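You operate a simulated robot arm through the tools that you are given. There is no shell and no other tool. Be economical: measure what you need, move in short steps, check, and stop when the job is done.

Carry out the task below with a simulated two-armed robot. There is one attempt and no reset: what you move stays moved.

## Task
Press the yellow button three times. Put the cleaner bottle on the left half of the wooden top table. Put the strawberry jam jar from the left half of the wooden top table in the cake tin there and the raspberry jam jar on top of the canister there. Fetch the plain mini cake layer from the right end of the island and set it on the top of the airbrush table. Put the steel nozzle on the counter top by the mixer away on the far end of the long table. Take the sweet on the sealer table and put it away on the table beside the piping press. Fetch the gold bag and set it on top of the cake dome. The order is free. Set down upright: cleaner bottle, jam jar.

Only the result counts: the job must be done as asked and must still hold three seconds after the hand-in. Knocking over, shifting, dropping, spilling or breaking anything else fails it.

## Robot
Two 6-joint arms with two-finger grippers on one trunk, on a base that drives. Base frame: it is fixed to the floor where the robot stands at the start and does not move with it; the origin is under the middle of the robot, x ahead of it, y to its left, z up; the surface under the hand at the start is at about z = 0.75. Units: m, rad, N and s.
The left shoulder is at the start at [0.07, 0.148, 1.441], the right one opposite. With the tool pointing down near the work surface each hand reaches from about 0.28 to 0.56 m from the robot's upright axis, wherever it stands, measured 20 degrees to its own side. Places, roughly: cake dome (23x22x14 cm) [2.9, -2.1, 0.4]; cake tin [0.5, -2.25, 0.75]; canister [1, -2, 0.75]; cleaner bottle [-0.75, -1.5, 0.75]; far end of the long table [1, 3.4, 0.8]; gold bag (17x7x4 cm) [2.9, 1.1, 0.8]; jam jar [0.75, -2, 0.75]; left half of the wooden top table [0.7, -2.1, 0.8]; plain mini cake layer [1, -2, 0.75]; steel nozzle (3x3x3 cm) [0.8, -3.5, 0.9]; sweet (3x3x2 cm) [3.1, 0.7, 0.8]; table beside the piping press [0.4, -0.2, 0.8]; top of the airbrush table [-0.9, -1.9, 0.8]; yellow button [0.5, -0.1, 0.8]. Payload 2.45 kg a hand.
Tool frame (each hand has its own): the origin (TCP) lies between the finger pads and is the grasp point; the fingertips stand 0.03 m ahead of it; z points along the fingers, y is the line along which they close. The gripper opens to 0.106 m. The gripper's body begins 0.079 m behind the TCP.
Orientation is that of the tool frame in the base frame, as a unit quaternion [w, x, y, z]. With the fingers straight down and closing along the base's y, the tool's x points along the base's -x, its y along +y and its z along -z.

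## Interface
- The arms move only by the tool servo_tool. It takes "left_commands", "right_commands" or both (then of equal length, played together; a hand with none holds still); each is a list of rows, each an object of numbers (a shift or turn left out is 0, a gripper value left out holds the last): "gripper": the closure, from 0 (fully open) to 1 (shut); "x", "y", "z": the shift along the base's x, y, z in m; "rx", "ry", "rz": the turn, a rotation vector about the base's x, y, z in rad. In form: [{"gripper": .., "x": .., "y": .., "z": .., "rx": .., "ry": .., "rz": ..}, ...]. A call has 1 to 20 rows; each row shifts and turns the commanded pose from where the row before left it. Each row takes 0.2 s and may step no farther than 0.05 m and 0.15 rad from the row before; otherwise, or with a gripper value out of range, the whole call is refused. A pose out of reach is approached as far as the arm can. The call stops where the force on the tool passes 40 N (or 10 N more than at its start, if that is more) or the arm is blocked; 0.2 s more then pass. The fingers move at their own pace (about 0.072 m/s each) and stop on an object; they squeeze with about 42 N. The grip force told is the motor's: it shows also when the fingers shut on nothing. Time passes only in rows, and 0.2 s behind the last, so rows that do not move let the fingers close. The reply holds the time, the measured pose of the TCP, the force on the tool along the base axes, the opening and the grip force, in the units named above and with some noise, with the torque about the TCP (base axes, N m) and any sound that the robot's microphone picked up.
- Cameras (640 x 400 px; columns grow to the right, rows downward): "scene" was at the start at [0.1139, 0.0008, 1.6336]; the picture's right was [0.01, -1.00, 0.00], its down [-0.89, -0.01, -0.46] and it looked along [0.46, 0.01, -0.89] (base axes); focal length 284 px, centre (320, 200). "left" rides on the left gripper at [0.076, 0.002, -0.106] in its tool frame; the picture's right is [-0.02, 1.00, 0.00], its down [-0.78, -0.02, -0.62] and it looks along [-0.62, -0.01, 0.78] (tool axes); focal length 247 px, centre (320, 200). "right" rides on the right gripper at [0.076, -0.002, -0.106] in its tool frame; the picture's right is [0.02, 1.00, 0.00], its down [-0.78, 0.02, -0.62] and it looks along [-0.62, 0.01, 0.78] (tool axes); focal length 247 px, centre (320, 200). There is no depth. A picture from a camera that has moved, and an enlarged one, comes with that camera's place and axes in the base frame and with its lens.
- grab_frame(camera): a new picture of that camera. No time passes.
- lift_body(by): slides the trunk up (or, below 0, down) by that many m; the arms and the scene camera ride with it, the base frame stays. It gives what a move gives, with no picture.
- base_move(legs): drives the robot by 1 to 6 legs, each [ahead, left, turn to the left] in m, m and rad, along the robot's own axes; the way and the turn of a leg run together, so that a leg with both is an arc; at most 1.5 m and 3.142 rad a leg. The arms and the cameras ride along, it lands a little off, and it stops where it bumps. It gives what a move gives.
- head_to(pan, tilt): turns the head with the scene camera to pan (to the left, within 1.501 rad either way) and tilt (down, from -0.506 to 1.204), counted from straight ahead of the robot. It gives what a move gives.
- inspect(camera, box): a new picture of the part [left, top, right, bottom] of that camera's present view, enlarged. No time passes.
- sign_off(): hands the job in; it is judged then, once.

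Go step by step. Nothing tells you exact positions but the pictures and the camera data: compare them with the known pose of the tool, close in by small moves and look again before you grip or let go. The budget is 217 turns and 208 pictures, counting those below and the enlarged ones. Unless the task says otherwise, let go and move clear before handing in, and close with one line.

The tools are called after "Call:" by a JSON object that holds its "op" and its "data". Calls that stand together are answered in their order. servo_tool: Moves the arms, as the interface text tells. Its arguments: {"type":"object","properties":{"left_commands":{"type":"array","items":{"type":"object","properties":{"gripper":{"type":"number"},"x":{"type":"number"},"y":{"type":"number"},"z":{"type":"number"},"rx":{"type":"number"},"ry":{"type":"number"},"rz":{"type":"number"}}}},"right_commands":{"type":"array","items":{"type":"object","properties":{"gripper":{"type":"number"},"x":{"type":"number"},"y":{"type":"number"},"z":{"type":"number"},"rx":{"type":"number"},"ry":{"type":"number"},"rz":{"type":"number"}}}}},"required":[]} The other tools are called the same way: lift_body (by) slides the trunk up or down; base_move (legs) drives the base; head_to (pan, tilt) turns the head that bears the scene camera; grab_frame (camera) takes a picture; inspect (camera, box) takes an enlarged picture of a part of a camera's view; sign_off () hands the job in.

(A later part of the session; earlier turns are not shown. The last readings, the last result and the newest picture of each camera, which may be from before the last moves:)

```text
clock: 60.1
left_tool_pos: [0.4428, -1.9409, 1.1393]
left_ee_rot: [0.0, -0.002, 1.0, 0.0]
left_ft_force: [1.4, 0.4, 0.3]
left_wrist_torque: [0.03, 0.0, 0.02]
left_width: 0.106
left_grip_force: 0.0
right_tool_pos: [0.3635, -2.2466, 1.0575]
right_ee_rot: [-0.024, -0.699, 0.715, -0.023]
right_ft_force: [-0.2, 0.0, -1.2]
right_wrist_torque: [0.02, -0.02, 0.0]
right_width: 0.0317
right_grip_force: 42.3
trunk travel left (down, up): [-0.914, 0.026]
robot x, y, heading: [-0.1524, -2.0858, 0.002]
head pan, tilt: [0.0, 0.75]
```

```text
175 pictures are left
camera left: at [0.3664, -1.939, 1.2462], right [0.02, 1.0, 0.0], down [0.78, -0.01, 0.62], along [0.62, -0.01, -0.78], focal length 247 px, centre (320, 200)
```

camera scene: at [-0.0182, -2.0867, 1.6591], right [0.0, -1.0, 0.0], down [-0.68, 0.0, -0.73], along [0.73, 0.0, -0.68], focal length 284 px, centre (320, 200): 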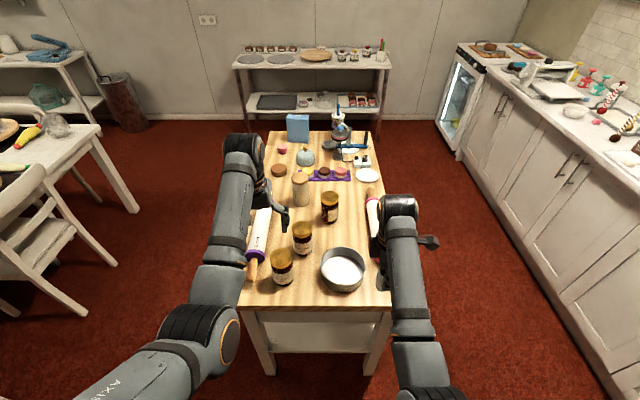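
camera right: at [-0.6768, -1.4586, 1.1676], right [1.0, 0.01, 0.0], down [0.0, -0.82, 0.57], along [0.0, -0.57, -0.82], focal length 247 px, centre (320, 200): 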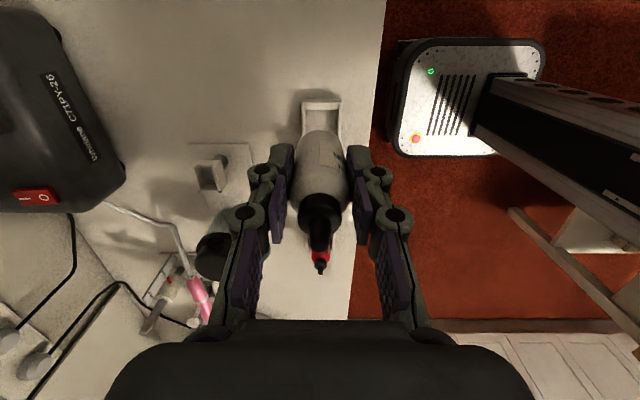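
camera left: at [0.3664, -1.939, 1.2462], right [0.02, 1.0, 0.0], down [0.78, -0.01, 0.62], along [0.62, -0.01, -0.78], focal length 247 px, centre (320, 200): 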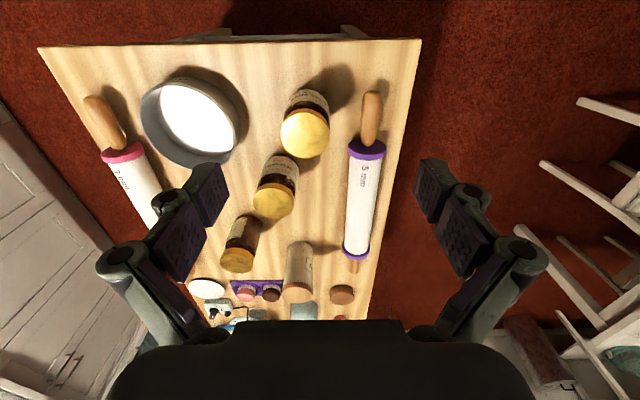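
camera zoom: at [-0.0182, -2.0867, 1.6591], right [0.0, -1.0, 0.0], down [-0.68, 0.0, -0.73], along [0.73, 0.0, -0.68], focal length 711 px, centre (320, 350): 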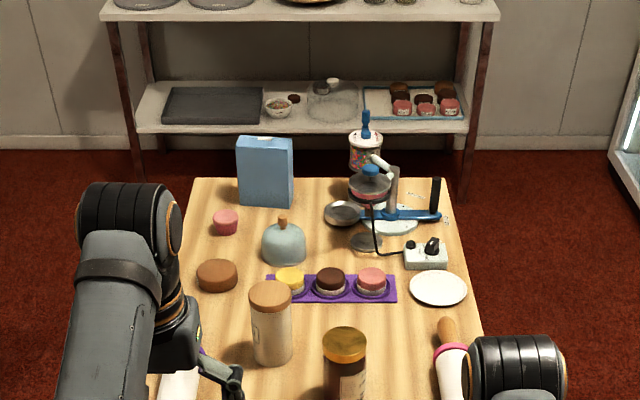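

There are three jars. I'll zoom in to read their labels.

Call:
{"op": "inspect", "data": {"camera": "scene", "box": [260, 180, 350, 290]}}

Call:
{"op": "inspect", "data": {"camera": "left", "box": [200, 80, 360, 300]}}

Call:
{"op": "inspect", "data": {"camera": "scene", "box": [260, 130, 390, 200]}}

```text
3.64 times, centred on (305, 235) of scene
camera zoom: at [-0.0182, -2.0867, 1.6591], right [0.0, -1.0, 0.0], down [-0.68, 0.0, -0.73], along [0.73, 0.0, -0.68], focal length 1034 px, centre (374, 73)
```

zoom: 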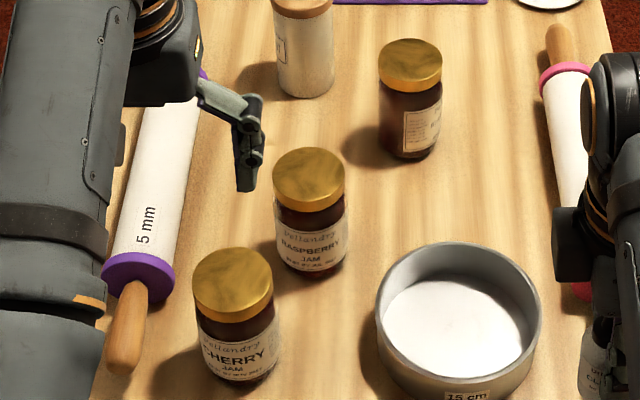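

```text
1.82 times, centred on (280, 190) of left
camera zoom: at [0.3664, -1.939, 1.2462], right [0.02, 1.0, 0.0], down [0.78, -0.01, 0.62], along [0.62, -0.01, -0.78], focal length 449 px, centre (393, 218)
```

zoom: 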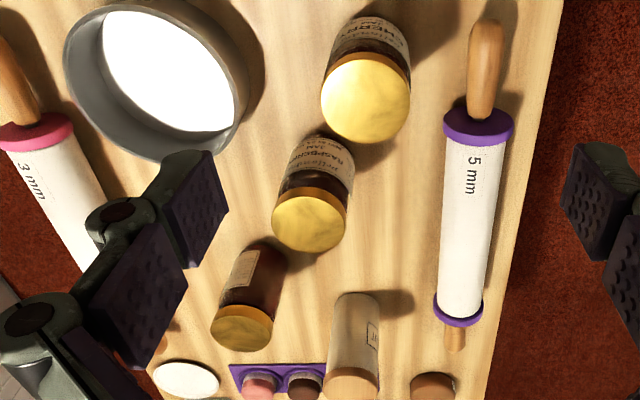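

```text
4.92 times, centred on (325, 165) of scene
camera zoom: at [-0.0182, -2.0867, 1.6591], right [0.0, -1.0, 0.0], down [-0.68, 0.0, -0.73], along [0.73, 0.0, -0.68], focal length 1400 px, centre (295, 372)
```

zoom: 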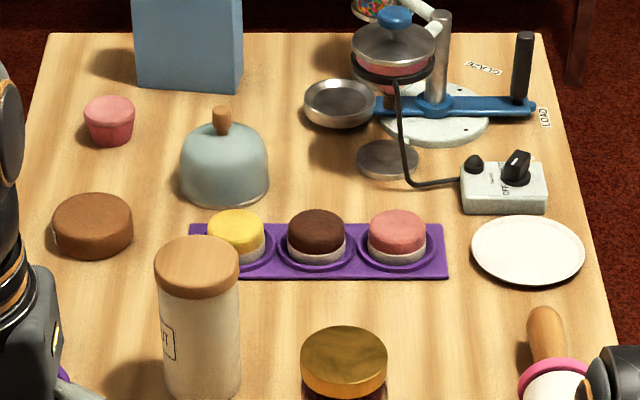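

The order is cherry (nearest), raspberry (middle) and a third jar that should be strawberry. The table top is at z ≈ 0.80, the tin at about (0.512, -2.155) and the canister at (0.93, -2.0). I drive up so the right hand comes over the free spot at about (0.665, -2.165) for the bottle.

Call:
{"op": "base_move", "data": {"legs": [[0.3, 0.085, 0]]}}

Call:
{"op": "servo_tool", "data": {"right_commands": [{"rx": 0.069, "rz": 0.021, "z": -0.01}, {"z": -0.02}, {}, {}, {}]}}

Call:
{"op": "grab_frame", "data": {"camera": "right"}}

Call:
{"op": "grab_frame", "data": {"camera": "scene"}}

```text
clock: 62.2
left_tool_pos: [0.7421, -1.8568, 1.1411]
left_ee_rot: [0.001, 0.0, 1.0, 0.0]
left_ft_force: [-0.6, -0.4, 0.0]
left_wrist_torque: [0.0, -0.02, 0.01]
left_width: 0.1061
left_grip_force: 0.0
right_tool_pos: [0.6615, -2.1631, 1.0566]
right_ee_rot: [-0.023, -0.698, 0.716, -0.024]
right_ft_force: [-0.4, 0.3, -0.2]
right_wrist_torque: [0.01, -0.06, -0.01]
right_width: 0.0318
right_grip_force: 41.7
trunk travel left (down, up): [-0.914, 0.026]
robot x, y, heading: [0.1509, -2.0012, -0.003]
head pan, tilt: [0.0, 0.75]
```

```text
clock: 63.4
left_tool_pos: [0.7431, -1.857, 1.1411]
left_ee_rot: [0.001, 0.0, 1.0, 0.0]
left_ft_force: [0.3, 0.4, -1.7]
left_wrist_torque: [0.0, 0.01, -0.01]
left_width: 0.1058
left_grip_force: 0.1
right_tool_pos: [0.6633, -2.1627, 1.0262]
right_ee_rot: [0.001, -0.706, 0.709, 0.001]
right_ft_force: [0.4, -0.5, -0.5]
right_wrist_torque: [0.0, 0.02, 0.0]
right_width: 0.0315
right_grip_force: 42.2
trunk travel left (down, up): [-0.914, 0.026]
robot x, y, heading: [0.1497, -2.0049, -0.004]
head pan, tilt: [0.0, 0.75]
```

```text
171 pictures are left
camera right: at [0.6644, -2.2385, 1.1312], right [-1.0, -0.02, 0.0], down [-0.01, 0.78, 0.62], along [-0.01, 0.62, -0.78], focal length 247 px, centre (320, 200)
```

right: 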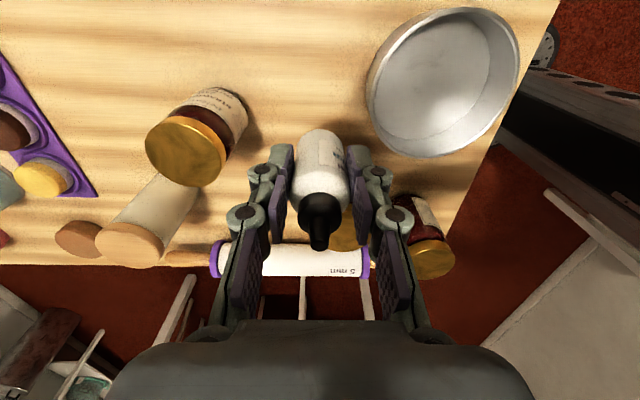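

```text
170 pictures are left
camera scene: at [0.2816, -2.0014, 1.6591], right [0.0, -1.0, 0.0], down [-0.68, 0.0, -0.73], along [0.73, 0.0, -0.68], focal length 284 px, centre (320, 200)
```

scene: 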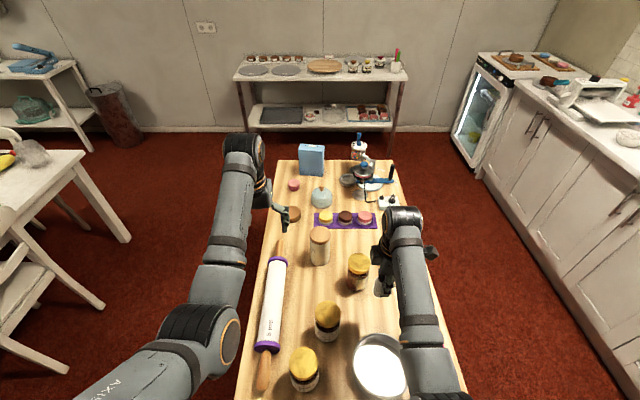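

The tin, jars and canister are well clear of this spot. I lower the bottle, slowly at the end, until contact.

Call:
{"op": "servo_tool", "data": {"right_commands": [{"z": -0.04}, {"z": -0.04}, {"z": -0.03}, {"z": -0.01}, {"z": -0.005}, {"z": -0.005}, {}]}}

Call:
{"op": "grab_frame", "data": {"camera": "right"}}

```text
clock: 65.0
left_tool_pos: [0.7442, -1.8566, 1.1396]
left_ee_rot: [0.0, 0.0, 1.0, 0.0]
left_ft_force: [0.2, 0.0, -0.1]
left_wrist_torque: [0.0, -0.02, 0.02]
left_width: 0.1062
left_grip_force: 0.0
right_tool_pos: [0.6641, -2.1624, 0.8976]
right_ee_rot: [0.001, -0.706, 0.708, 0.001]
right_ft_force: [0.0, -0.4, -1.0]
right_wrist_torque: [-0.01, -0.01, 0.02]
right_width: 0.0318
right_grip_force: 42.1
trunk travel left (down, up): [-0.914, 0.026]
robot x, y, heading: [0.1523, -1.9982, 0.0]
head pan, tilt: [0.0, 0.75]
```

```text
169 pictures are left
camera right: at [0.6653, -2.2383, 1.0016], right [-1.0, -0.02, 0.0], down [-0.01, 0.78, 0.62], along [-0.01, 0.62, -0.78], focal length 247 px, centre (320, 200)
```

right: 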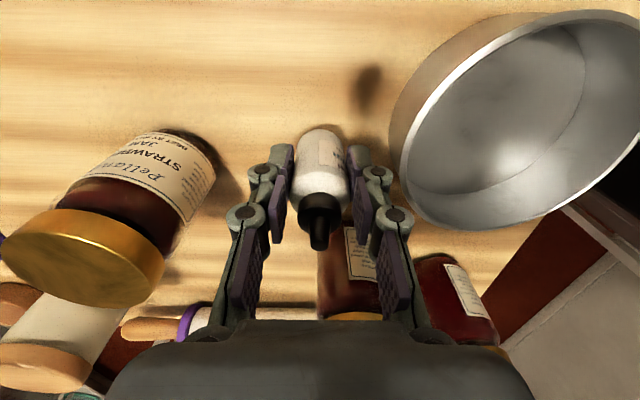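

The third jar is confirmed as STRAWBERRY. I keep lowering in small steps.

Call:
{"op": "servo_tool", "data": {"right_commands": [{"z": -0.008}, {"z": -0.006}, {"z": -0.005}, {"z": -0.004}, {"z": -0.004}, {"z": -0.003}, {"z": -0.003}, {"z": -0.003}, {"z": -0.003}, {"z": -0.003}]}}

Call:
{"op": "grab_frame", "data": {"camera": "right"}}

```text
clock: 67.2
left_tool_pos: [0.7432, -1.8553, 1.1413]
left_ee_rot: [0.001, 0.0, 1.0, -0.001]
left_ft_force: [-0.4, 0.5, 0.8]
left_wrist_torque: [0.03, 0.0, 0.02]
left_width: 0.1061
left_grip_force: 0.1
right_tool_pos: [0.6637, -2.1634, 0.8577]
right_ee_rot: [0.003, -0.706, 0.708, -0.001]
right_ft_force: [-0.6, 0.0, 11.5]
right_wrist_torque: [0.06, 0.07, -0.01]
right_width: 0.0317
right_grip_force: 42.3
trunk travel left (down, up): [-0.914, 0.026]
robot x, y, heading: [0.1496, -2.0016, -0.001]
head pan, tilt: [0.0, 0.75]
```

```text
168 pictures are left
camera right: at [0.6643, -2.2385, 0.9625], right [-1.0, -0.02, 0.0], down [-0.02, 0.78, 0.62], along [-0.01, 0.62, -0.78], focal length 247 px, centre (320, 200)
```

right: 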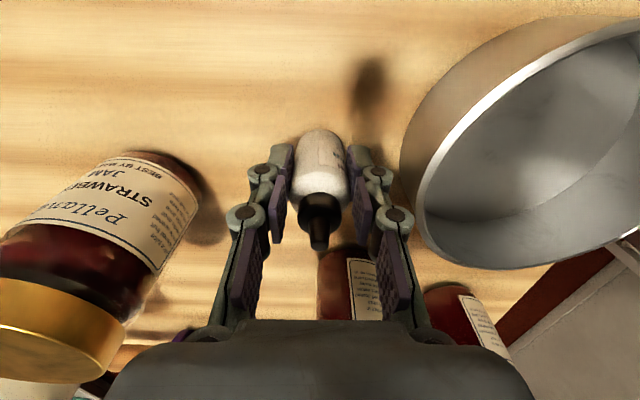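

The bottle has contact at 11.5 N and is upright. I release it with partial opening and lift.

Call:
{"op": "servo_tool", "data": {"right_commands": [{"gripper": 0.5}, {}, {}, {"z": 0.02}, {"z": 0.04}, {"z": 0.05}, {"z": 0.05}, {}, {}]}}

Call:
{"op": "grab_frame", "data": {"camera": "right"}}

```text
clock: 69.2
left_tool_pos: [0.7436, -1.8579, 1.1399]
left_ee_rot: [0.0, 0.0, 1.0, 0.001]
left_ft_force: [0.2, 0.2, 0.2]
left_wrist_torque: [0.0, 0.01, -0.03]
left_width: 0.1059
left_grip_force: 0.1
right_tool_pos: [0.6633, -2.1637, 1.0138]
right_ee_rot: [0.001, -0.706, 0.709, 0.002]
right_ft_force: [-0.4, 0.4, -0.2]
right_wrist_torque: [0.03, 0.01, 0.0]
right_width: 0.0532
right_grip_force: 0.0
trunk travel left (down, up): [-0.914, 0.026]
robot x, y, heading: [0.1495, -2.0017, -0.004]
head pan, tilt: [0.0, 0.75]
```

```text
167 pictures are left
camera right: at [0.6645, -2.2389, 1.1181], right [-1.0, -0.02, 0.0], down [-0.01, 0.78, 0.62], along [-0.01, 0.62, -0.78], focal length 247 px, centre (320, 200)
```

right: 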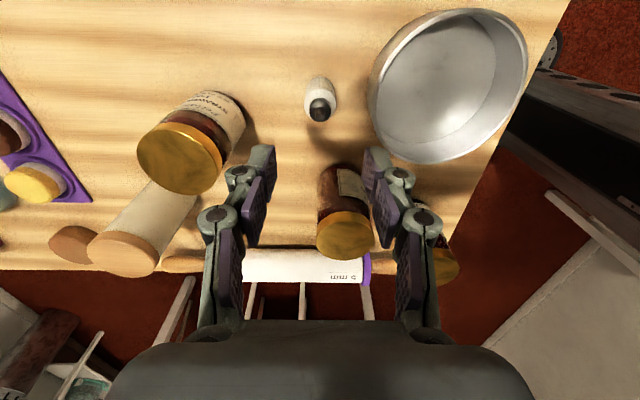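

The bottle stands upright at about (0.664, -2.163). I turn the right hand back to normal and drive around to the island's south side for the strawberry jar.

Call:
{"op": "servo_tool", "data": {"right_commands": [{"z": 0.03, "gripper": 0}, {"rz": -0.131, "x": -0.01}, {"rz": -0.131, "x": -0.01}, {"rz": -0.131, "x": -0.01}, {"rz": -0.131, "x": -0.01}, {"rz": -0.131, "x": -0.01}, {"rz": -0.131, "x": -0.01}, {"rz": -0.131}, {"rz": -0.131}, {"rz": -0.131}, {"rz": -0.131}, {"rz": -0.131}, {"rz": -0.131}, {}]}}

Call:
{"op": "base_move", "data": {"legs": [[-0.32, 0, 0], [0, -0.78, 0]]}}

Call:
{"op": "head_to", "data": {"pan": -0.3, "tilt": 0.6}}

Call:
{"op": "grab_frame", "data": {"camera": "scene"}}

```text
clock: 72.2
left_tool_pos: [0.7425, -1.8568, 1.1403]
left_ee_rot: [0.0, 0.001, 1.0, 0.0]
left_ft_force: [0.5, 0.1, -0.3]
left_wrist_torque: [0.01, 0.01, -0.01]
left_width: 0.106
left_grip_force: 0.1
right_tool_pos: [0.6053, -2.1745, 1.045]
right_ee_rot: [0.004, 0.007, 1.0, -0.013]
right_ft_force: [-0.5, 0.2, -0.2]
right_wrist_torque: [0.04, 0.0, -0.01]
right_width: 0.1058
right_grip_force: 0.1
trunk travel left (down, up): [-0.914, 0.026]
robot x, y, heading: [0.1461, -1.9985, 0.001]
head pan, tilt: [0.0, 0.75]
```

```text
clock: 78.2
left_tool_pos: [0.4274, -2.6489, 1.1397]
left_ee_rot: [0.0, -0.003, 1.0, -0.002]
left_ft_force: [1.1, -0.3, 0.1]
left_wrist_torque: [0.0, 0.02, 0.01]
left_width: 0.1062
left_grip_force: 0.0
right_tool_pos: [0.2907, -2.968, 1.0443]
right_ee_rot: [0.001, 0.002, 1.0, -0.014]
right_ft_force: [0.1, 0.0, 0.4]
right_wrist_torque: [0.02, 0.01, 0.03]
right_width: 0.1061
right_grip_force: 0.0
trunk travel left (down, up): [-0.914, 0.026]
robot x, y, heading: [-0.1638, -2.7991, 0.006]
head pan, tilt: [0.0, 0.75]
```

```text
clock: 79.0
left_tool_pos: [0.4282, -2.6503, 1.1395]
left_ee_rot: [0.001, -0.002, 1.0, 0.0]
left_ft_force: [0.1, -0.1, 0.4]
left_wrist_torque: [-0.03, -0.02, 0.0]
left_width: 0.1062
left_grip_force: 0.0
right_tool_pos: [0.2901, -2.97, 1.0424]
right_ee_rot: [0.002, 0.002, 1.0, -0.013]
right_ft_force: [-0.9, 0.3, 0.0]
right_wrist_torque: [0.0, 0.04, -0.03]
right_width: 0.1059
right_grip_force: 0.0
trunk travel left (down, up): [-0.914, 0.026]
robot x, y, heading: [-0.1644, -2.7956, 0.004]
head pan, tilt: [-0.3, 0.6]
```

```text
166 pictures are left
camera scene: at [-0.0309, -2.8239, 1.6719], right [-0.29, -0.96, 0.0], down [-0.54, 0.16, -0.82], along [0.79, -0.24, -0.57], focal length 284 px, centre (320, 200)
```

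scene: 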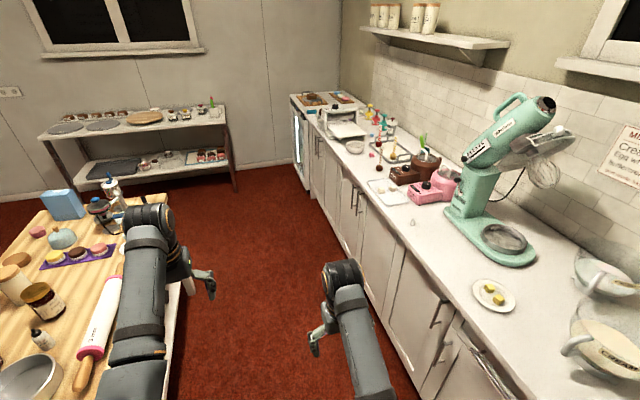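

The corridor is clear, and the steel nozzle is visible on the counter near the mixer. I drive in and turn to face the island from the south.

Call:
{"op": "base_move", "data": {"legs": [[0.82, 0, 0], [0, 0, 1.567], [0.16, 0, 0]]}}

Call:
{"op": "head_to", "data": {"pan": 0, "tilt": 0.95}}

Call:
{"op": "grab_frame", "data": {"camera": "scene"}}

Call:
{"op": "grab_frame", "data": {"camera": "right"}}

```text
clock: 88.2
left_tool_pos: [0.5015, -2.0459, 1.1415]
left_ee_rot: [-0.001, 0.715, -0.699, -0.001]
left_ft_force: [0.0, -0.6, 0.6]
left_wrist_torque: [0.06, -0.01, 0.0]
left_width: 0.1062
left_grip_force: 0.0
right_tool_pos: [0.8239, -2.1796, 1.0449]
right_ee_rot: [-0.012, 0.711, -0.703, 0.009]
right_ft_force: [-0.1, 0.3, 0.5]
right_wrist_torque: [0.02, 0.02, -0.01]
right_width: 0.106
right_grip_force: 0.1
trunk travel left (down, up): [-0.914, 0.026]
robot x, y, heading: [0.6579, -2.6367, 1.589]
head pan, tilt: [-0.3, 0.6]
```

```text
clock: 89.1
left_tool_pos: [0.5014, -2.0434, 1.138]
left_ee_rot: [0.0, 0.715, -0.699, 0.001]
left_ft_force: [-1.8, 0.0, 0.2]
left_wrist_torque: [0.0, 0.04, 0.0]
left_width: 0.1063
left_grip_force: 0.0
right_tool_pos: [0.8243, -2.176, 1.0429]
right_ee_rot: [-0.011, 0.711, -0.703, 0.01]
right_ft_force: [-0.1, 0.2, -0.3]
right_wrist_torque: [-0.03, 0.0, 0.03]
right_width: 0.1059
right_grip_force: 0.2
trunk travel left (down, up): [-0.914, 0.026]
robot x, y, heading: [0.6581, -2.6334, 1.593]
head pan, tilt: [0.0, 0.949]
```

```text
165 pictures are left
camera scene: at [0.6561, -2.5109, 1.6435], right [1.0, 0.02, 0.0], down [0.02, -0.81, -0.58], along [-0.01, 0.58, -0.81], focal length 284 px, centre (320, 200)
```

scene: 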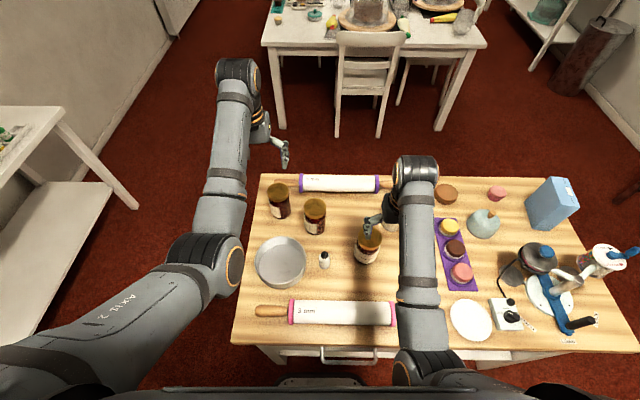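

```text
164 pictures are left
camera right: at [0.8237, -2.2518, 1.1483], right [-1.0, -0.03, -0.03], down [-0.04, 0.78, 0.62], along [0.0, 0.62, -0.78], focal length 247 px, centre (320, 200)
```

right: 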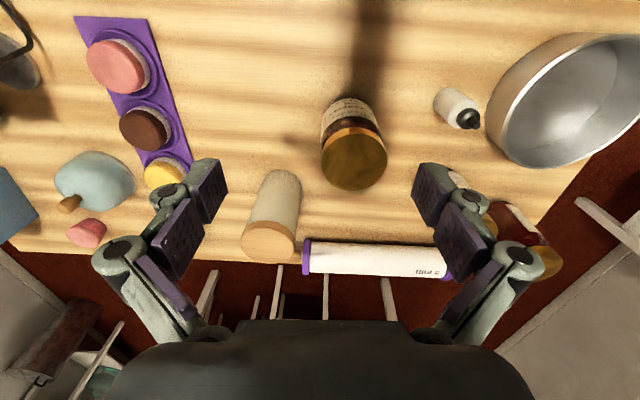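

The strawberry jar lid is at about (0.791, -2.124, 0.91). I position the right hand above it.

Call:
{"op": "servo_tool", "data": {"right_commands": [{"x": -0.016, "y": 0.026, "ry": 0.03}, {"x": -0.016, "y": 0.026}, {"z": -0.03}, {"z": -0.03}, {}, {}, {}, {}]}}

Call:
{"op": "grab_frame", "data": {"camera": "right"}}

Call:
{"op": "inspect", "data": {"camera": "scene", "box": [240, 150, 480, 300]}}

```text
clock: 90.9
left_tool_pos: [0.5016, -2.0431, 1.138]
left_ee_rot: [-0.001, 0.714, -0.7, 0.0]
left_ft_force: [0.4, -0.5, -0.6]
left_wrist_torque: [-0.01, 0.02, 0.0]
left_width: 0.1062
left_grip_force: 0.0
right_tool_pos: [0.7951, -2.126, 0.9808]
right_ee_rot: [-0.003, 0.71, -0.704, 0.0]
right_ft_force: [-0.9, -0.3, 0.3]
right_wrist_torque: [-0.03, 0.02, -0.02]
right_width: 0.1058
right_grip_force: 0.1
trunk travel left (down, up): [-0.914, 0.026]
robot x, y, heading: [0.6595, -2.6349, 1.593]
head pan, tilt: [0.0, 0.949]
```

```text
163 pictures are left
camera right: at [0.7972, -2.2012, 1.0877], right [-1.0, -0.03, -0.01], down [-0.03, 0.78, 0.62], along [-0.01, 0.62, -0.78], focal length 247 px, centre (320, 200)
```

right: 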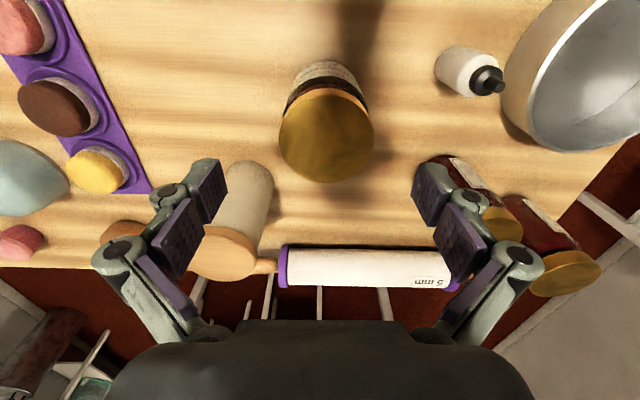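

```text
2.67 times, centred on (360, 225) of scene
camera zoom: at [0.656, -2.5119, 1.6435], right [1.0, 0.02, 0.0], down [0.02, -0.81, -0.58], along [-0.01, 0.58, -0.81], focal length 758 px, centre (213, 133)
```

zoom: 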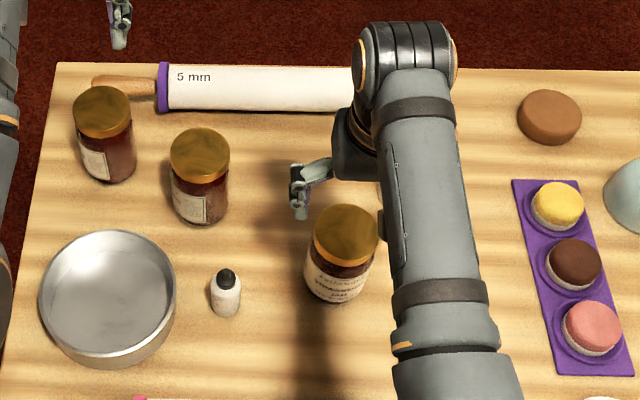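

The lid is centred to within a few millimetres. I descend to a high grip and close.

Call:
{"op": "servo_tool", "data": {"right_commands": [{"x": -0.003, "y": 0.002, "z": -0.03}, {"z": -0.03}, {"z": -0.025}, {"z": -0.01}, {}, {}, {"gripper": 0.6}, {}, {}, {}]}}

Call:
{"op": "grab_frame", "data": {"camera": "right"}}

```text
clock: 93.1
left_tool_pos: [0.5019, -2.0427, 1.1399]
left_ee_rot: [-0.001, 0.714, -0.7, 0.0]
left_ft_force: [0.8, 0.7, -0.8]
left_wrist_torque: [0.02, -0.01, -0.02]
left_width: 0.1062
left_grip_force: 0.0
right_tool_pos: [0.7895, -2.1235, 0.888]
right_ee_rot: [0.0, 0.71, -0.704, 0.0]
right_ft_force: [3.6, 1.0, 1.7]
right_wrist_torque: [-0.08, -0.48, 0.06]
right_width: 0.0715
right_grip_force: 42.2
trunk travel left (down, up): [-0.914, 0.026]
robot x, y, heading: [0.6558, -2.6368, 1.59]
head pan, tilt: [0.0, 0.949]
```

```text
161 pictures are left
camera right: at [0.7924, -2.1991, 0.9938], right [-1.0, -0.03, 0.0], down [-0.03, 0.78, 0.62], along [-0.02, 0.62, -0.78], focal length 247 px, centre (320, 200)
```

right: 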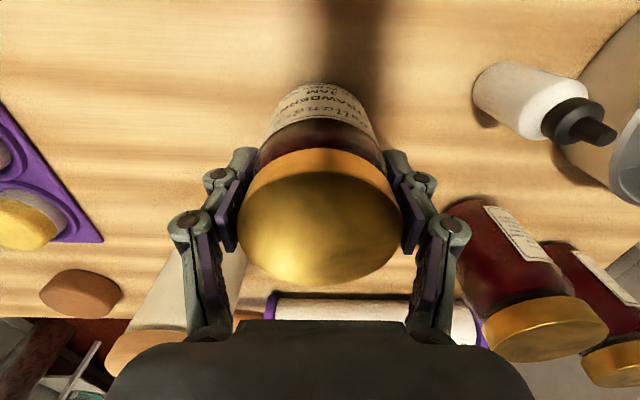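

Gripped by the lid. I lift it well above the bottle and tin, then shift the base left so the jar comes over the tin.

Call:
{"op": "servo_tool", "data": {"right_commands": [{"z": 0.02}, {"z": 0.04}, {"z": 0.05}, {"z": 0.04}, {}, {}]}}

Call:
{"op": "grab_frame", "data": {"camera": "right"}}

Call:
{"op": "base_move", "data": {"legs": [[0, 0.253, 0]]}}

Call:
{"op": "grab_frame", "data": {"camera": "scene"}}

Call:
{"op": "grab_frame", "data": {"camera": "right"}}

```text
clock: 94.5
left_tool_pos: [0.5017, -2.0421, 1.1392]
left_ee_rot: [0.0, 0.714, -0.7, 0.0]
left_ft_force: [-0.1, -0.4, -0.5]
left_wrist_torque: [-0.05, -0.03, 0.0]
left_width: 0.1057
left_grip_force: 0.1
right_tool_pos: [0.8019, -2.1203, 1.0348]
right_ee_rot: [-0.009, 0.709, -0.706, 0.007]
right_ft_force: [0.2, 0.2, -6.5]
right_wrist_torque: [0.0, 0.01, 0.0]
right_width: 0.0716
right_grip_force: 41.9
trunk travel left (down, up): [-0.914, 0.026]
robot x, y, heading: [0.6556, -2.6332, 1.595]
head pan, tilt: [0.0, 0.949]
```

```text
160 pictures are left
camera right: at [0.8021, -2.1964, 1.1409], right [-1.0, -0.02, -0.02], down [-0.03, 0.78, 0.62], along [0.0, 0.62, -0.78], focal length 247 px, centre (320, 200)
```

right: 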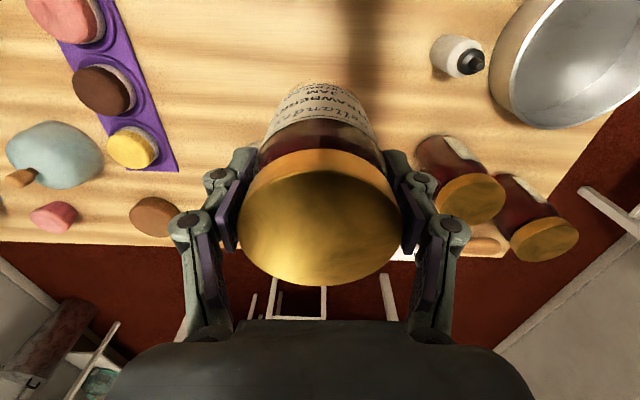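

```text
clock: 96.3
left_tool_pos: [0.2537, -2.0477, 1.139]
left_ee_rot: [0.0, 0.714, -0.7, 0.0]
left_ft_force: [1.2, -0.5, 1.0]
left_wrist_torque: [0.0, 0.06, 0.0]
left_width: 0.1059
left_grip_force: 0.2
right_tool_pos: [0.5529, -2.1239, 1.0366]
right_ee_rot: [-0.009, 0.709, -0.705, 0.005]
right_ft_force: [1.1, -0.2, -6.4]
right_wrist_torque: [-0.01, 0.01, -0.01]
right_width: 0.0715
right_grip_force: 42.5
trunk travel left (down, up): [-0.914, 0.026]
robot x, y, heading: [0.407, -2.6386, 1.591]
head pan, tilt: [0.0, 0.949]
```

```text
159 pictures are left
camera scene: at [0.4097, -2.5164, 1.6434], right [1.0, 0.02, 0.0], down [0.02, -0.81, -0.58], along [-0.01, 0.58, -0.81], focal length 284 px, centre (320, 200)
```

scene: 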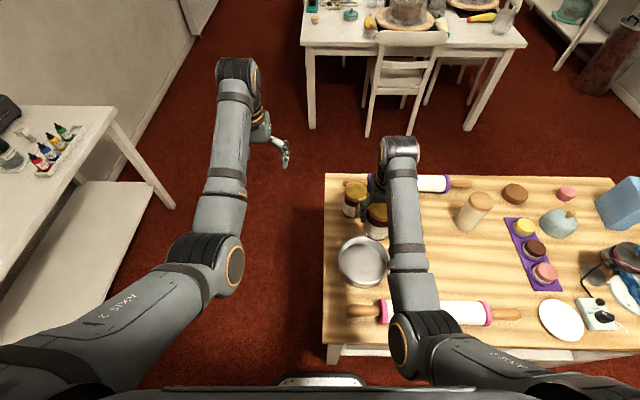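

```text
158 pictures are left
camera right: at [0.553, -2.2004, 1.1418], right [-1.0, -0.03, -0.02], down [-0.03, 0.78, 0.63], along [0.0, 0.63, -0.78], focal length 247 px, centre (320, 200)
```

right: 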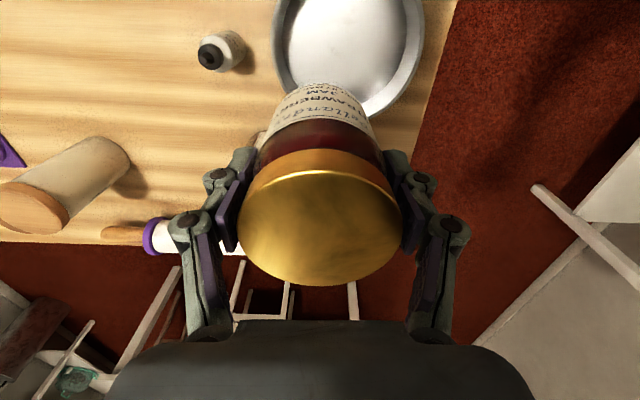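

The tin centre is at about (0.531, -2.170). I move the jar over it and lower partway.

Call:
{"op": "servo_tool", "data": {"right_commands": [{"x": -0.011, "y": -0.023, "ry": 0.02}, {"x": -0.011, "y": -0.023}, {"z": -0.03}, {"z": -0.02}, {}, {}, {}, {}]}}

Call:
{"op": "grab_frame", "data": {"camera": "right"}}

Call:
{"op": "inspect", "data": {"camera": "scene", "box": [300, 160, 500, 320]}}

```text
clock: 98.3
left_tool_pos: [0.2512, -2.0482, 1.1391]
left_ee_rot: [-0.001, 0.714, -0.7, 0.001]
left_ft_force: [0.9, 0.0, 0.4]
left_wrist_torque: [-0.03, 0.04, -0.01]
left_width: 0.1058
left_grip_force: 0.1
right_tool_pos: [0.5734, -2.166, 0.9827]
right_ee_rot: [0.034, -0.704, 0.709, -0.025]
right_ft_force: [-0.3, -0.2, -6.6]
right_wrist_torque: [-0.02, 0.01, -0.02]
right_width: 0.0712
right_grip_force: 41.8
trunk travel left (down, up): [-0.914, 0.026]
robot x, y, heading: [0.4111, -2.6403, 1.59]
head pan, tilt: [0.0, 0.949]
stopped in row 8 (right hand): the arm was blocked; the commanded pose is now the measured one
```

```text
157 pictures are left
camera right: at [0.5656, -2.2429, 1.0876], right [-1.0, -0.01, -0.08], down [-0.06, 0.78, 0.63], along [0.06, 0.63, -0.77], focal length 247 px, centre (320, 200)
```

right: 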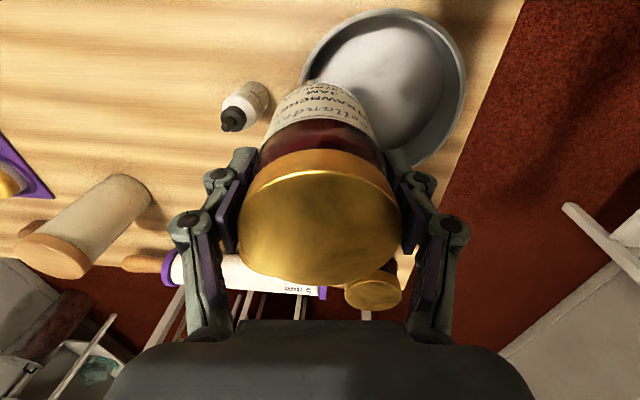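

```text
2.50 times, centred on (400, 240) of scene
camera zoom: at [0.4067, -2.5167, 1.6434], right [1.0, 0.02, 0.0], down [0.02, -0.81, -0.58], along [-0.01, 0.58, -0.81], focal length 711 px, centre (120, 100)
```

zoom: 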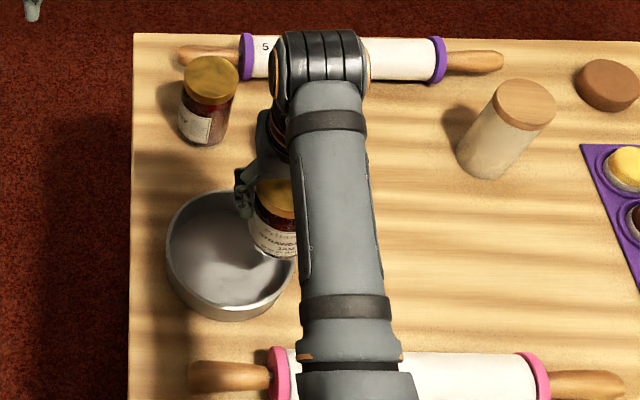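

The arm hit a joint limit, so I shift the base left and back a bit, then straighten and recentre the hand.

Call:
{"op": "base_move", "data": {"legs": [[-0.04, 0.045, 0]]}}

Call:
{"op": "servo_tool", "data": {"right_commands": [{"y": 0.018, "rx": -0.007, "ry": 0.042, "rz": 0.014}, {"y": 0.018, "rx": -0.007, "ry": 0.041, "rz": 0.013}, {}, {}, {}]}}

Call:
{"op": "grab_frame", "data": {"camera": "right"}}

Call:
{"op": "inspect", "data": {"camera": "scene", "box": [300, 160, 500, 320]}}

```text
clock: 99.2
left_tool_pos: [0.2141, -2.0829, 1.1372]
left_ee_rot: [0.002, 0.715, -0.699, 0.0]
left_ft_force: [1.2, 0.2, -0.7]
left_wrist_torque: [-0.08, 0.1, 0.0]
left_width: 0.106
left_grip_force: 0.2
right_tool_pos: [0.5337, -2.2024, 0.9803]
right_ee_rot: [0.031, -0.703, 0.71, -0.025]
right_ft_force: [2.1, 0.4, -7.3]
right_wrist_torque: [-0.05, 0.04, -0.02]
right_width: 0.0714
right_grip_force: 42.1
trunk travel left (down, up): [-0.914, 0.026]
robot x, y, heading: [0.3654, -2.6813, 1.587]
head pan, tilt: [0.0, 0.949]
```

```text
clock: 100.5
left_tool_pos: [0.2103, -2.0867, 1.1395]
left_ee_rot: [0.001, 0.714, -0.7, 0.001]
left_ft_force: [-0.1, 0.3, -0.6]
left_wrist_torque: [-0.02, 0.01, 0.01]
left_width: 0.106
left_grip_force: 0.1
right_tool_pos: [0.5314, -2.1689, 0.983]
right_ee_rot: [0.001, 0.713, -0.701, 0.001]
right_ft_force: [-0.3, 0.3, -6.8]
right_wrist_torque: [0.0, 0.01, 0.03]
right_width: 0.0715
right_grip_force: 41.6
trunk travel left (down, up): [-0.914, 0.026]
robot x, y, heading: [0.3616, -2.6791, 1.593]
head pan, tilt: [0.0, 0.949]
```

```text
155 pictures are left
camera right: at [0.534, -2.2433, 1.0884], right [-1.0, -0.04, 0.0], down [-0.03, 0.78, 0.62], along [-0.03, 0.62, -0.78], focal length 247 px, centre (320, 200)
```

right: 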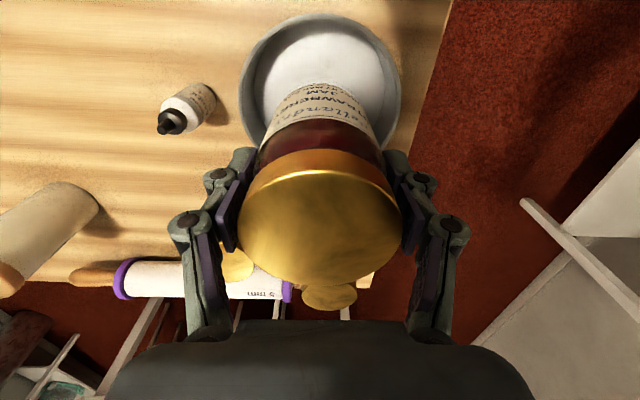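

```text
2.50 times, centred on (400, 240) of scene
camera zoom: at [0.3649, -2.5547, 1.6432], right [1.0, 0.02, 0.0], down [0.02, -0.81, -0.58], along [-0.01, 0.58, -0.81], focal length 711 px, centre (120, 100)
```

zoom: 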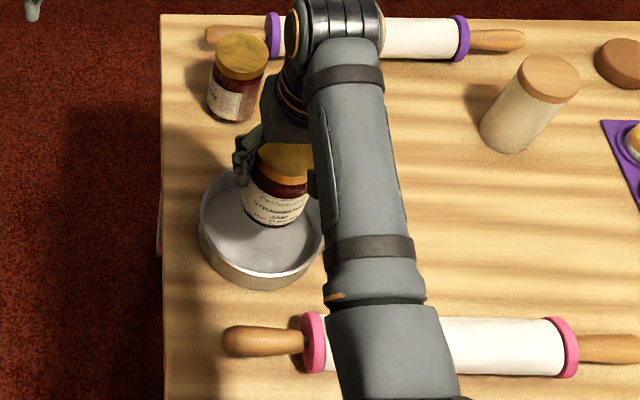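

The jar is upright and centred over the tin. I lower it to contact.

Call:
{"op": "servo_tool", "data": {"right_commands": [{"z": -0.03}, {"z": -0.03}, {"z": -0.015}, {"z": -0.005}, {"z": -0.004}, {"z": -0.003}, {"z": -0.003}, {"z": -0.003}, {"z": -0.003}]}}

Call:
{"op": "grab_frame", "data": {"camera": "right"}}

```text
clock: 102.5
left_tool_pos: [0.2083, -2.0929, 1.1423]
left_ee_rot: [-0.002, 0.715, -0.699, -0.001]
left_ft_force: [-0.4, 0.5, 0.3]
left_wrist_torque: [-0.03, -0.02, 0.0]
left_width: 0.1061
left_grip_force: 0.0
right_tool_pos: [0.5291, -2.1717, 0.8916]
right_ee_rot: [-0.004, 0.714, -0.701, -0.003]
right_ft_force: [2.6, -4.5, 22.6]
right_wrist_torque: [-0.31, -0.06, 0.05]
right_width: 0.0717
right_grip_force: 42.4
trunk travel left (down, up): [-0.914, 0.026]
robot x, y, heading: [0.3669, -2.6849, 1.591]
head pan, tilt: [0.0, 0.949]
```

```text
153 pictures are left
camera right: at [0.5321, -2.2473, 0.997], right [-1.0, -0.04, 0.0], down [-0.03, 0.78, 0.63], along [-0.02, 0.63, -0.78], focal length 247 px, centre (320, 200)
```

right: 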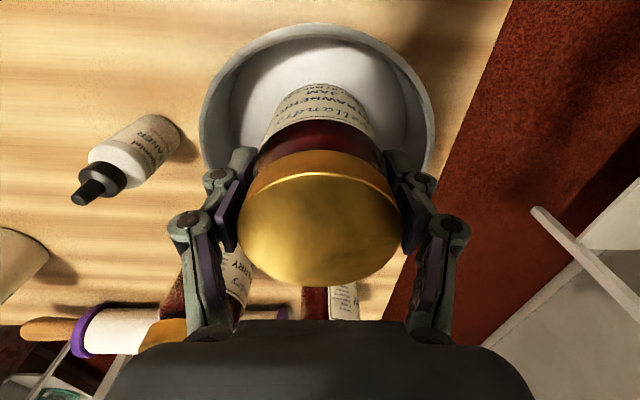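

Contact is made, with the jar standing on the tin floor. I open slightly and lift.

Call:
{"op": "servo_tool", "data": {"right_commands": [{"z": 0.002}, {"gripper": 0.2}, {}, {}, {"z": 0.02}, {"z": 0.04}, {"z": 0.04}, {"z": 0.04, "gripper": 0}, {}, {}]}}

Call:
{"op": "grab_frame", "data": {"camera": "right"}}

```text
clock: 104.7
left_tool_pos: [0.2088, -2.0884, 1.1408]
left_ee_rot: [0.0, 0.714, -0.7, 0.001]
left_ft_force: [-0.1, -0.6, 0.2]
left_wrist_torque: [-0.01, -0.01, 0.02]
left_width: 0.1058
left_grip_force: 0.1
right_tool_pos: [0.5295, -2.1714, 1.0294]
right_ee_rot: [-0.001, 0.713, -0.701, 0.0]
right_ft_force: [-0.1, 0.6, 0.0]
right_wrist_torque: [0.01, -0.02, 0.02]
right_width: 0.1057
right_grip_force: 0.0
trunk travel left (down, up): [-0.914, 0.026]
robot x, y, heading: [0.3679, -2.682, 1.59]
head pan, tilt: [0.0, 0.949]
```

```text
152 pictures are left
camera right: at [0.5319, -2.247, 1.1352], right [-1.0, -0.04, 0.0], down [-0.03, 0.78, 0.62], along [-0.02, 0.62, -0.78], focal length 247 px, centre (320, 200)
```

right: 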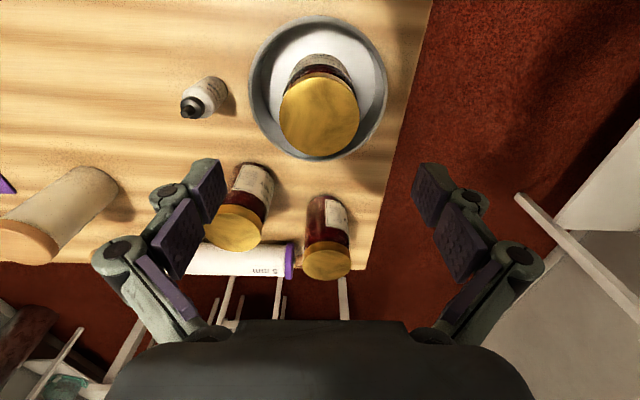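

The strawberry jar stands in the tin. While I'm in this corridor I'll fetch the steel nozzle, so I back up and turn to face the counter.

Call:
{"op": "base_move", "data": {"legs": [[-0.18, 0, 0], [0, -0.25, 0], [0, 0, 3.122]]}}

Call:
{"op": "head_to", "data": {"pan": 0, "tilt": 0.85}}

Call:
{"op": "grab_frame", "data": {"camera": "scene"}}

Call:
{"op": "grab_frame", "data": {"camera": "left"}}

```text
clock: 115.0
left_tool_pos: [0.7842, -3.4449, 1.14]
left_ee_rot: [-0.001, 0.695, 0.719, -0.002]
left_ft_force: [0.2, 0.2, 0.3]
left_wrist_torque: [-0.03, 0.02, 0.03]
left_width: 0.1061
left_grip_force: 0.2
right_tool_pos: [0.4641, -3.3666, 1.0298]
right_ee_rot: [0.001, 0.697, 0.717, 0.0]
right_ft_force: [0.5, 0.0, 0.3]
right_wrist_torque: [-0.02, -0.02, 0.0]
right_width: 0.106
right_grip_force: 0.0
trunk travel left (down, up): [-0.914, 0.026]
robot x, y, heading: [0.6228, -2.8517, -1.54]
head pan, tilt: [0.0, 0.949]
```

```text
clock: 115.6
left_tool_pos: [0.7857, -3.4446, 1.1388]
left_ee_rot: [0.0, 0.695, 0.719, 0.0]
left_ft_force: [0.5, 0.0, 0.0]
left_wrist_torque: [-0.03, -0.02, -0.01]
left_width: 0.1059
left_grip_force: 0.2
right_tool_pos: [0.4645, -3.3662, 1.0289]
right_ee_rot: [0.001, 0.696, 0.718, 0.0]
right_ft_force: [0.4, -0.4, 0.2]
right_wrist_torque: [0.0, -0.02, -0.02]
right_width: 0.1058
right_grip_force: 0.0
trunk travel left (down, up): [-0.914, 0.026]
robot x, y, heading: [0.6229, -2.8577, -1.533]
head pan, tilt: [0.0, 0.85]
```

```text
151 pictures are left
camera scene: at [0.6258, -2.9835, 1.651], right [-1.0, -0.03, 0.0], down [-0.03, 0.75, -0.66], along [0.02, -0.66, -0.75], focal length 284 px, centre (320, 200)
```

scene: 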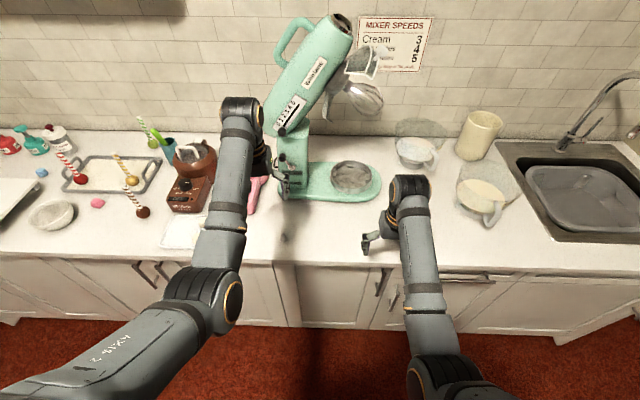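

```text
150 pictures are left
camera left: at [0.7847, -3.3681, 1.246], right [1.0, 0.01, 0.0], down [0.01, -0.78, 0.62], along [0.01, -0.62, -0.78], focal length 247 px, centre (320, 200)
```

left: 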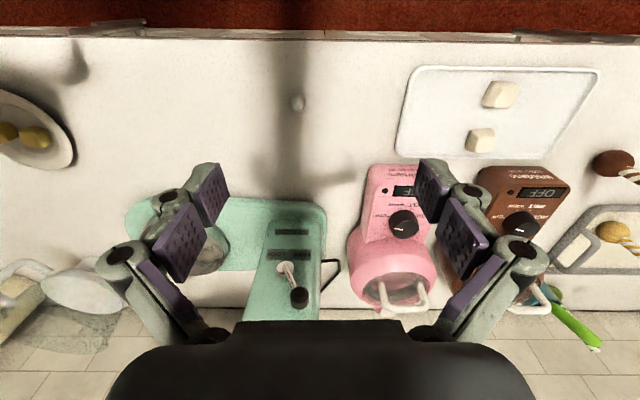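

The nozzle is at about (0.753, -3.470) on the counter. I pull the left hand back from the mixer, drive a little closer, and look again.

Call:
{"op": "servo_tool", "data": {"left_commands": [{"x": -0.015, "y": 0.045, "z": -0.02}, {"x": -0.015, "y": 0.045, "z": -0.02}, {}, {}]}}

Call:
{"op": "base_move", "data": {"legs": [[0.12, 0, -0.03]]}}

Call:
{"op": "grab_frame", "data": {"camera": "left"}}

Call:
{"op": "grab_frame", "data": {"camera": "scene"}}

```text
refused: row 1 steps farther than a row can; nothing moved
```

```text
clock: 116.9
left_tool_pos: [0.7705, -3.5677, 1.1413]
left_ee_rot: [0.0, 0.706, 0.708, -0.002]
left_ft_force: [-0.3, 1.1, 0.4]
left_wrist_torque: [0.01, 0.0, -0.03]
left_width: 0.1062
left_grip_force: 0.1
right_tool_pos: [0.452, -3.4798, 1.0321]
right_ee_rot: [0.001, 0.707, 0.707, -0.001]
right_ft_force: [0.2, 0.4, -0.1]
right_wrist_torque: [-0.02, 0.0, 0.01]
right_width: 0.1063
right_grip_force: 0.0
trunk travel left (down, up): [-0.914, 0.026]
robot x, y, heading: [0.6245, -2.9707, -1.566]
head pan, tilt: [0.0, 0.85]
```

```text
149 pictures are left
camera left: at [0.7715, -3.4905, 1.2472], right [1.0, -0.02, 0.0], down [-0.01, -0.78, 0.62], along [-0.01, -0.62, -0.78], focal length 247 px, centre (320, 200)
```

left: 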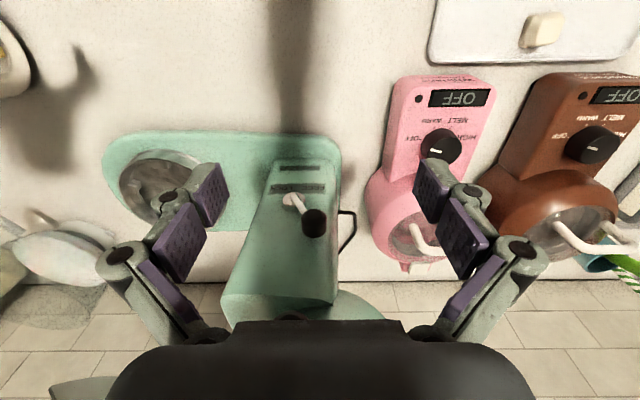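

```text
148 pictures are left
camera scene: at [0.6243, -3.1004, 1.6513], right [-1.0, 0.0, 0.0], down [0.0, 0.75, -0.66], along [0.0, -0.66, -0.75], focal length 284 px, centre (320, 200)
```

scene: 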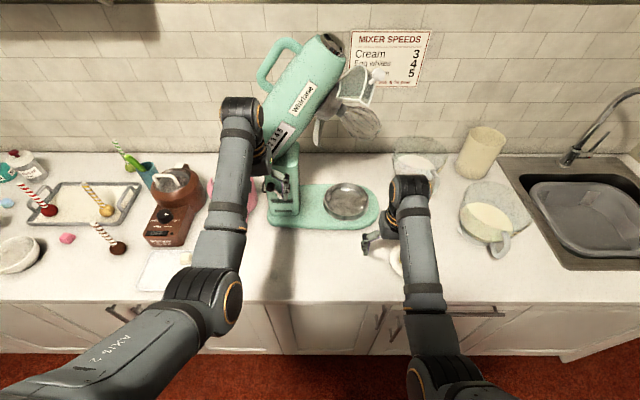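

The retract command was refused, but the base moved and nothing was touched. I now pull the left hand straight back away from the mixer.

Call:
{"op": "servo_tool", "data": {"left_commands": [{"y": 0.04}, {"y": 0.04, "x": -0.01}, {"y": 0.017, "x": -0.008}, {"z": -0.03}, {"z": -0.03}, {}, {}, {}]}}

Call:
{"op": "grab_frame", "data": {"camera": "left"}}

```text
clock: 118.9
left_tool_pos: [0.7645, -3.5159, 1.0484]
left_ee_rot: [0.024, 0.7, 0.713, 0.002]
left_ft_force: [-0.2, 0.1, -0.1]
left_wrist_torque: [0.02, 0.0, -0.01]
left_width: 0.1062
left_grip_force: 0.0
left hand out of reach, approached as far as the arm can: row 1, 2, 3
right_tool_pos: [0.4511, -3.4816, 1.028]
right_ee_rot: [0.001, 0.707, 0.707, -0.002]
right_ft_force: [0.0, -0.4, 0.0]
right_wrist_torque: [0.01, 0.01, 0.0]
right_width: 0.106
right_grip_force: 0.1
trunk travel left (down, up): [-0.914, 0.026]
robot x, y, heading: [0.623, -2.9741, -1.566]
head pan, tilt: [0.0, 0.85]
stopped in row 8 (left hand): the arm was blocked; the commanded pose is now the measured one
```

```text
147 pictures are left
camera left: at [0.7604, -3.4358, 1.1517], right [1.0, 0.0, 0.04], down [-0.02, -0.76, 0.65], along [0.03, -0.65, -0.76], focal length 247 px, centre (320, 200)
```

left: 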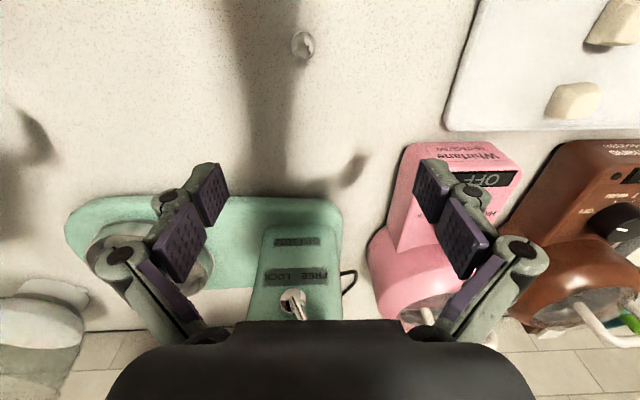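

The nozzle is at about (0.755, -3.471). I lower and retract the hand toward it, correcting the tilt.

Call:
{"op": "servo_tool", "data": {"left_commands": [{"x": -0.005, "y": 0.012, "z": -0.02, "rx": 0.031, "ry": 0.037, "rz": -0.016}, {"x": -0.005, "y": 0.012, "z": -0.02}, {"y": 0.012, "z": -0.02}, {"y": 0.008, "z": -0.01}, {}, {}, {}]}}

Call:
{"op": "grab_frame", "data": {"camera": "left"}}

Call:
{"op": "inspect", "data": {"camera": "scene", "box": [220, 160, 360, 300]}}

```text
clock: 120.7
left_tool_pos: [0.7746, -3.5167, 1.0216]
left_ee_rot: [0.05, 0.702, 0.71, -0.025]
left_ft_force: [0.0, 0.5, -0.4]
left_wrist_torque: [0.02, 0.02, -0.01]
left_width: 0.1062
left_grip_force: 0.1
right_tool_pos: [0.4508, -3.4815, 1.0286]
right_ee_rot: [0.001, 0.707, 0.707, -0.001]
right_ft_force: [0.1, 0.3, 0.3]
right_wrist_torque: [0.02, 0.01, -0.01]
right_width: 0.1061
right_grip_force: 0.1
trunk travel left (down, up): [-0.914, 0.026]
robot x, y, heading: [0.6269, -2.9747, -1.565]
head pan, tilt: [0.0, 0.85]
stopped in row 7 (left hand): the arm was blocked; the commanded pose is now the measured one
```

```text
146 pictures are left
camera left: at [0.7716, -3.4304, 1.1187], right [1.0, -0.01, 0.04], down [-0.03, -0.71, 0.7], along [0.02, -0.7, -0.71], focal length 247 px, centre (320, 200)
```

left: 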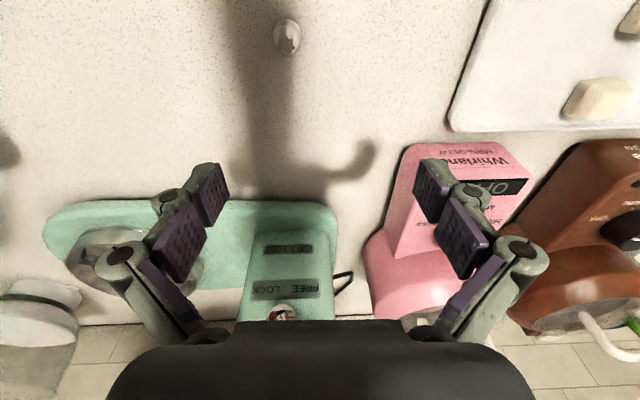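

```text
2.86 times, centred on (290, 230) of scene
camera zoom: at [0.6243, -3.1036, 1.651], right [-1.0, 0.0, 0.0], down [0.0, 0.75, -0.66], along [0.0, -0.66, -0.75], focal length 813 px, centre (406, 114)
```

zoom: 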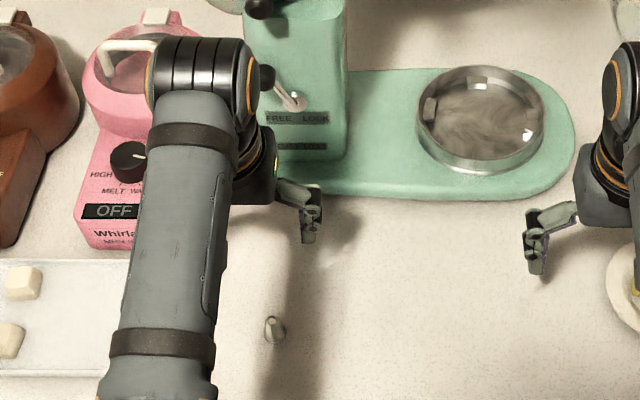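

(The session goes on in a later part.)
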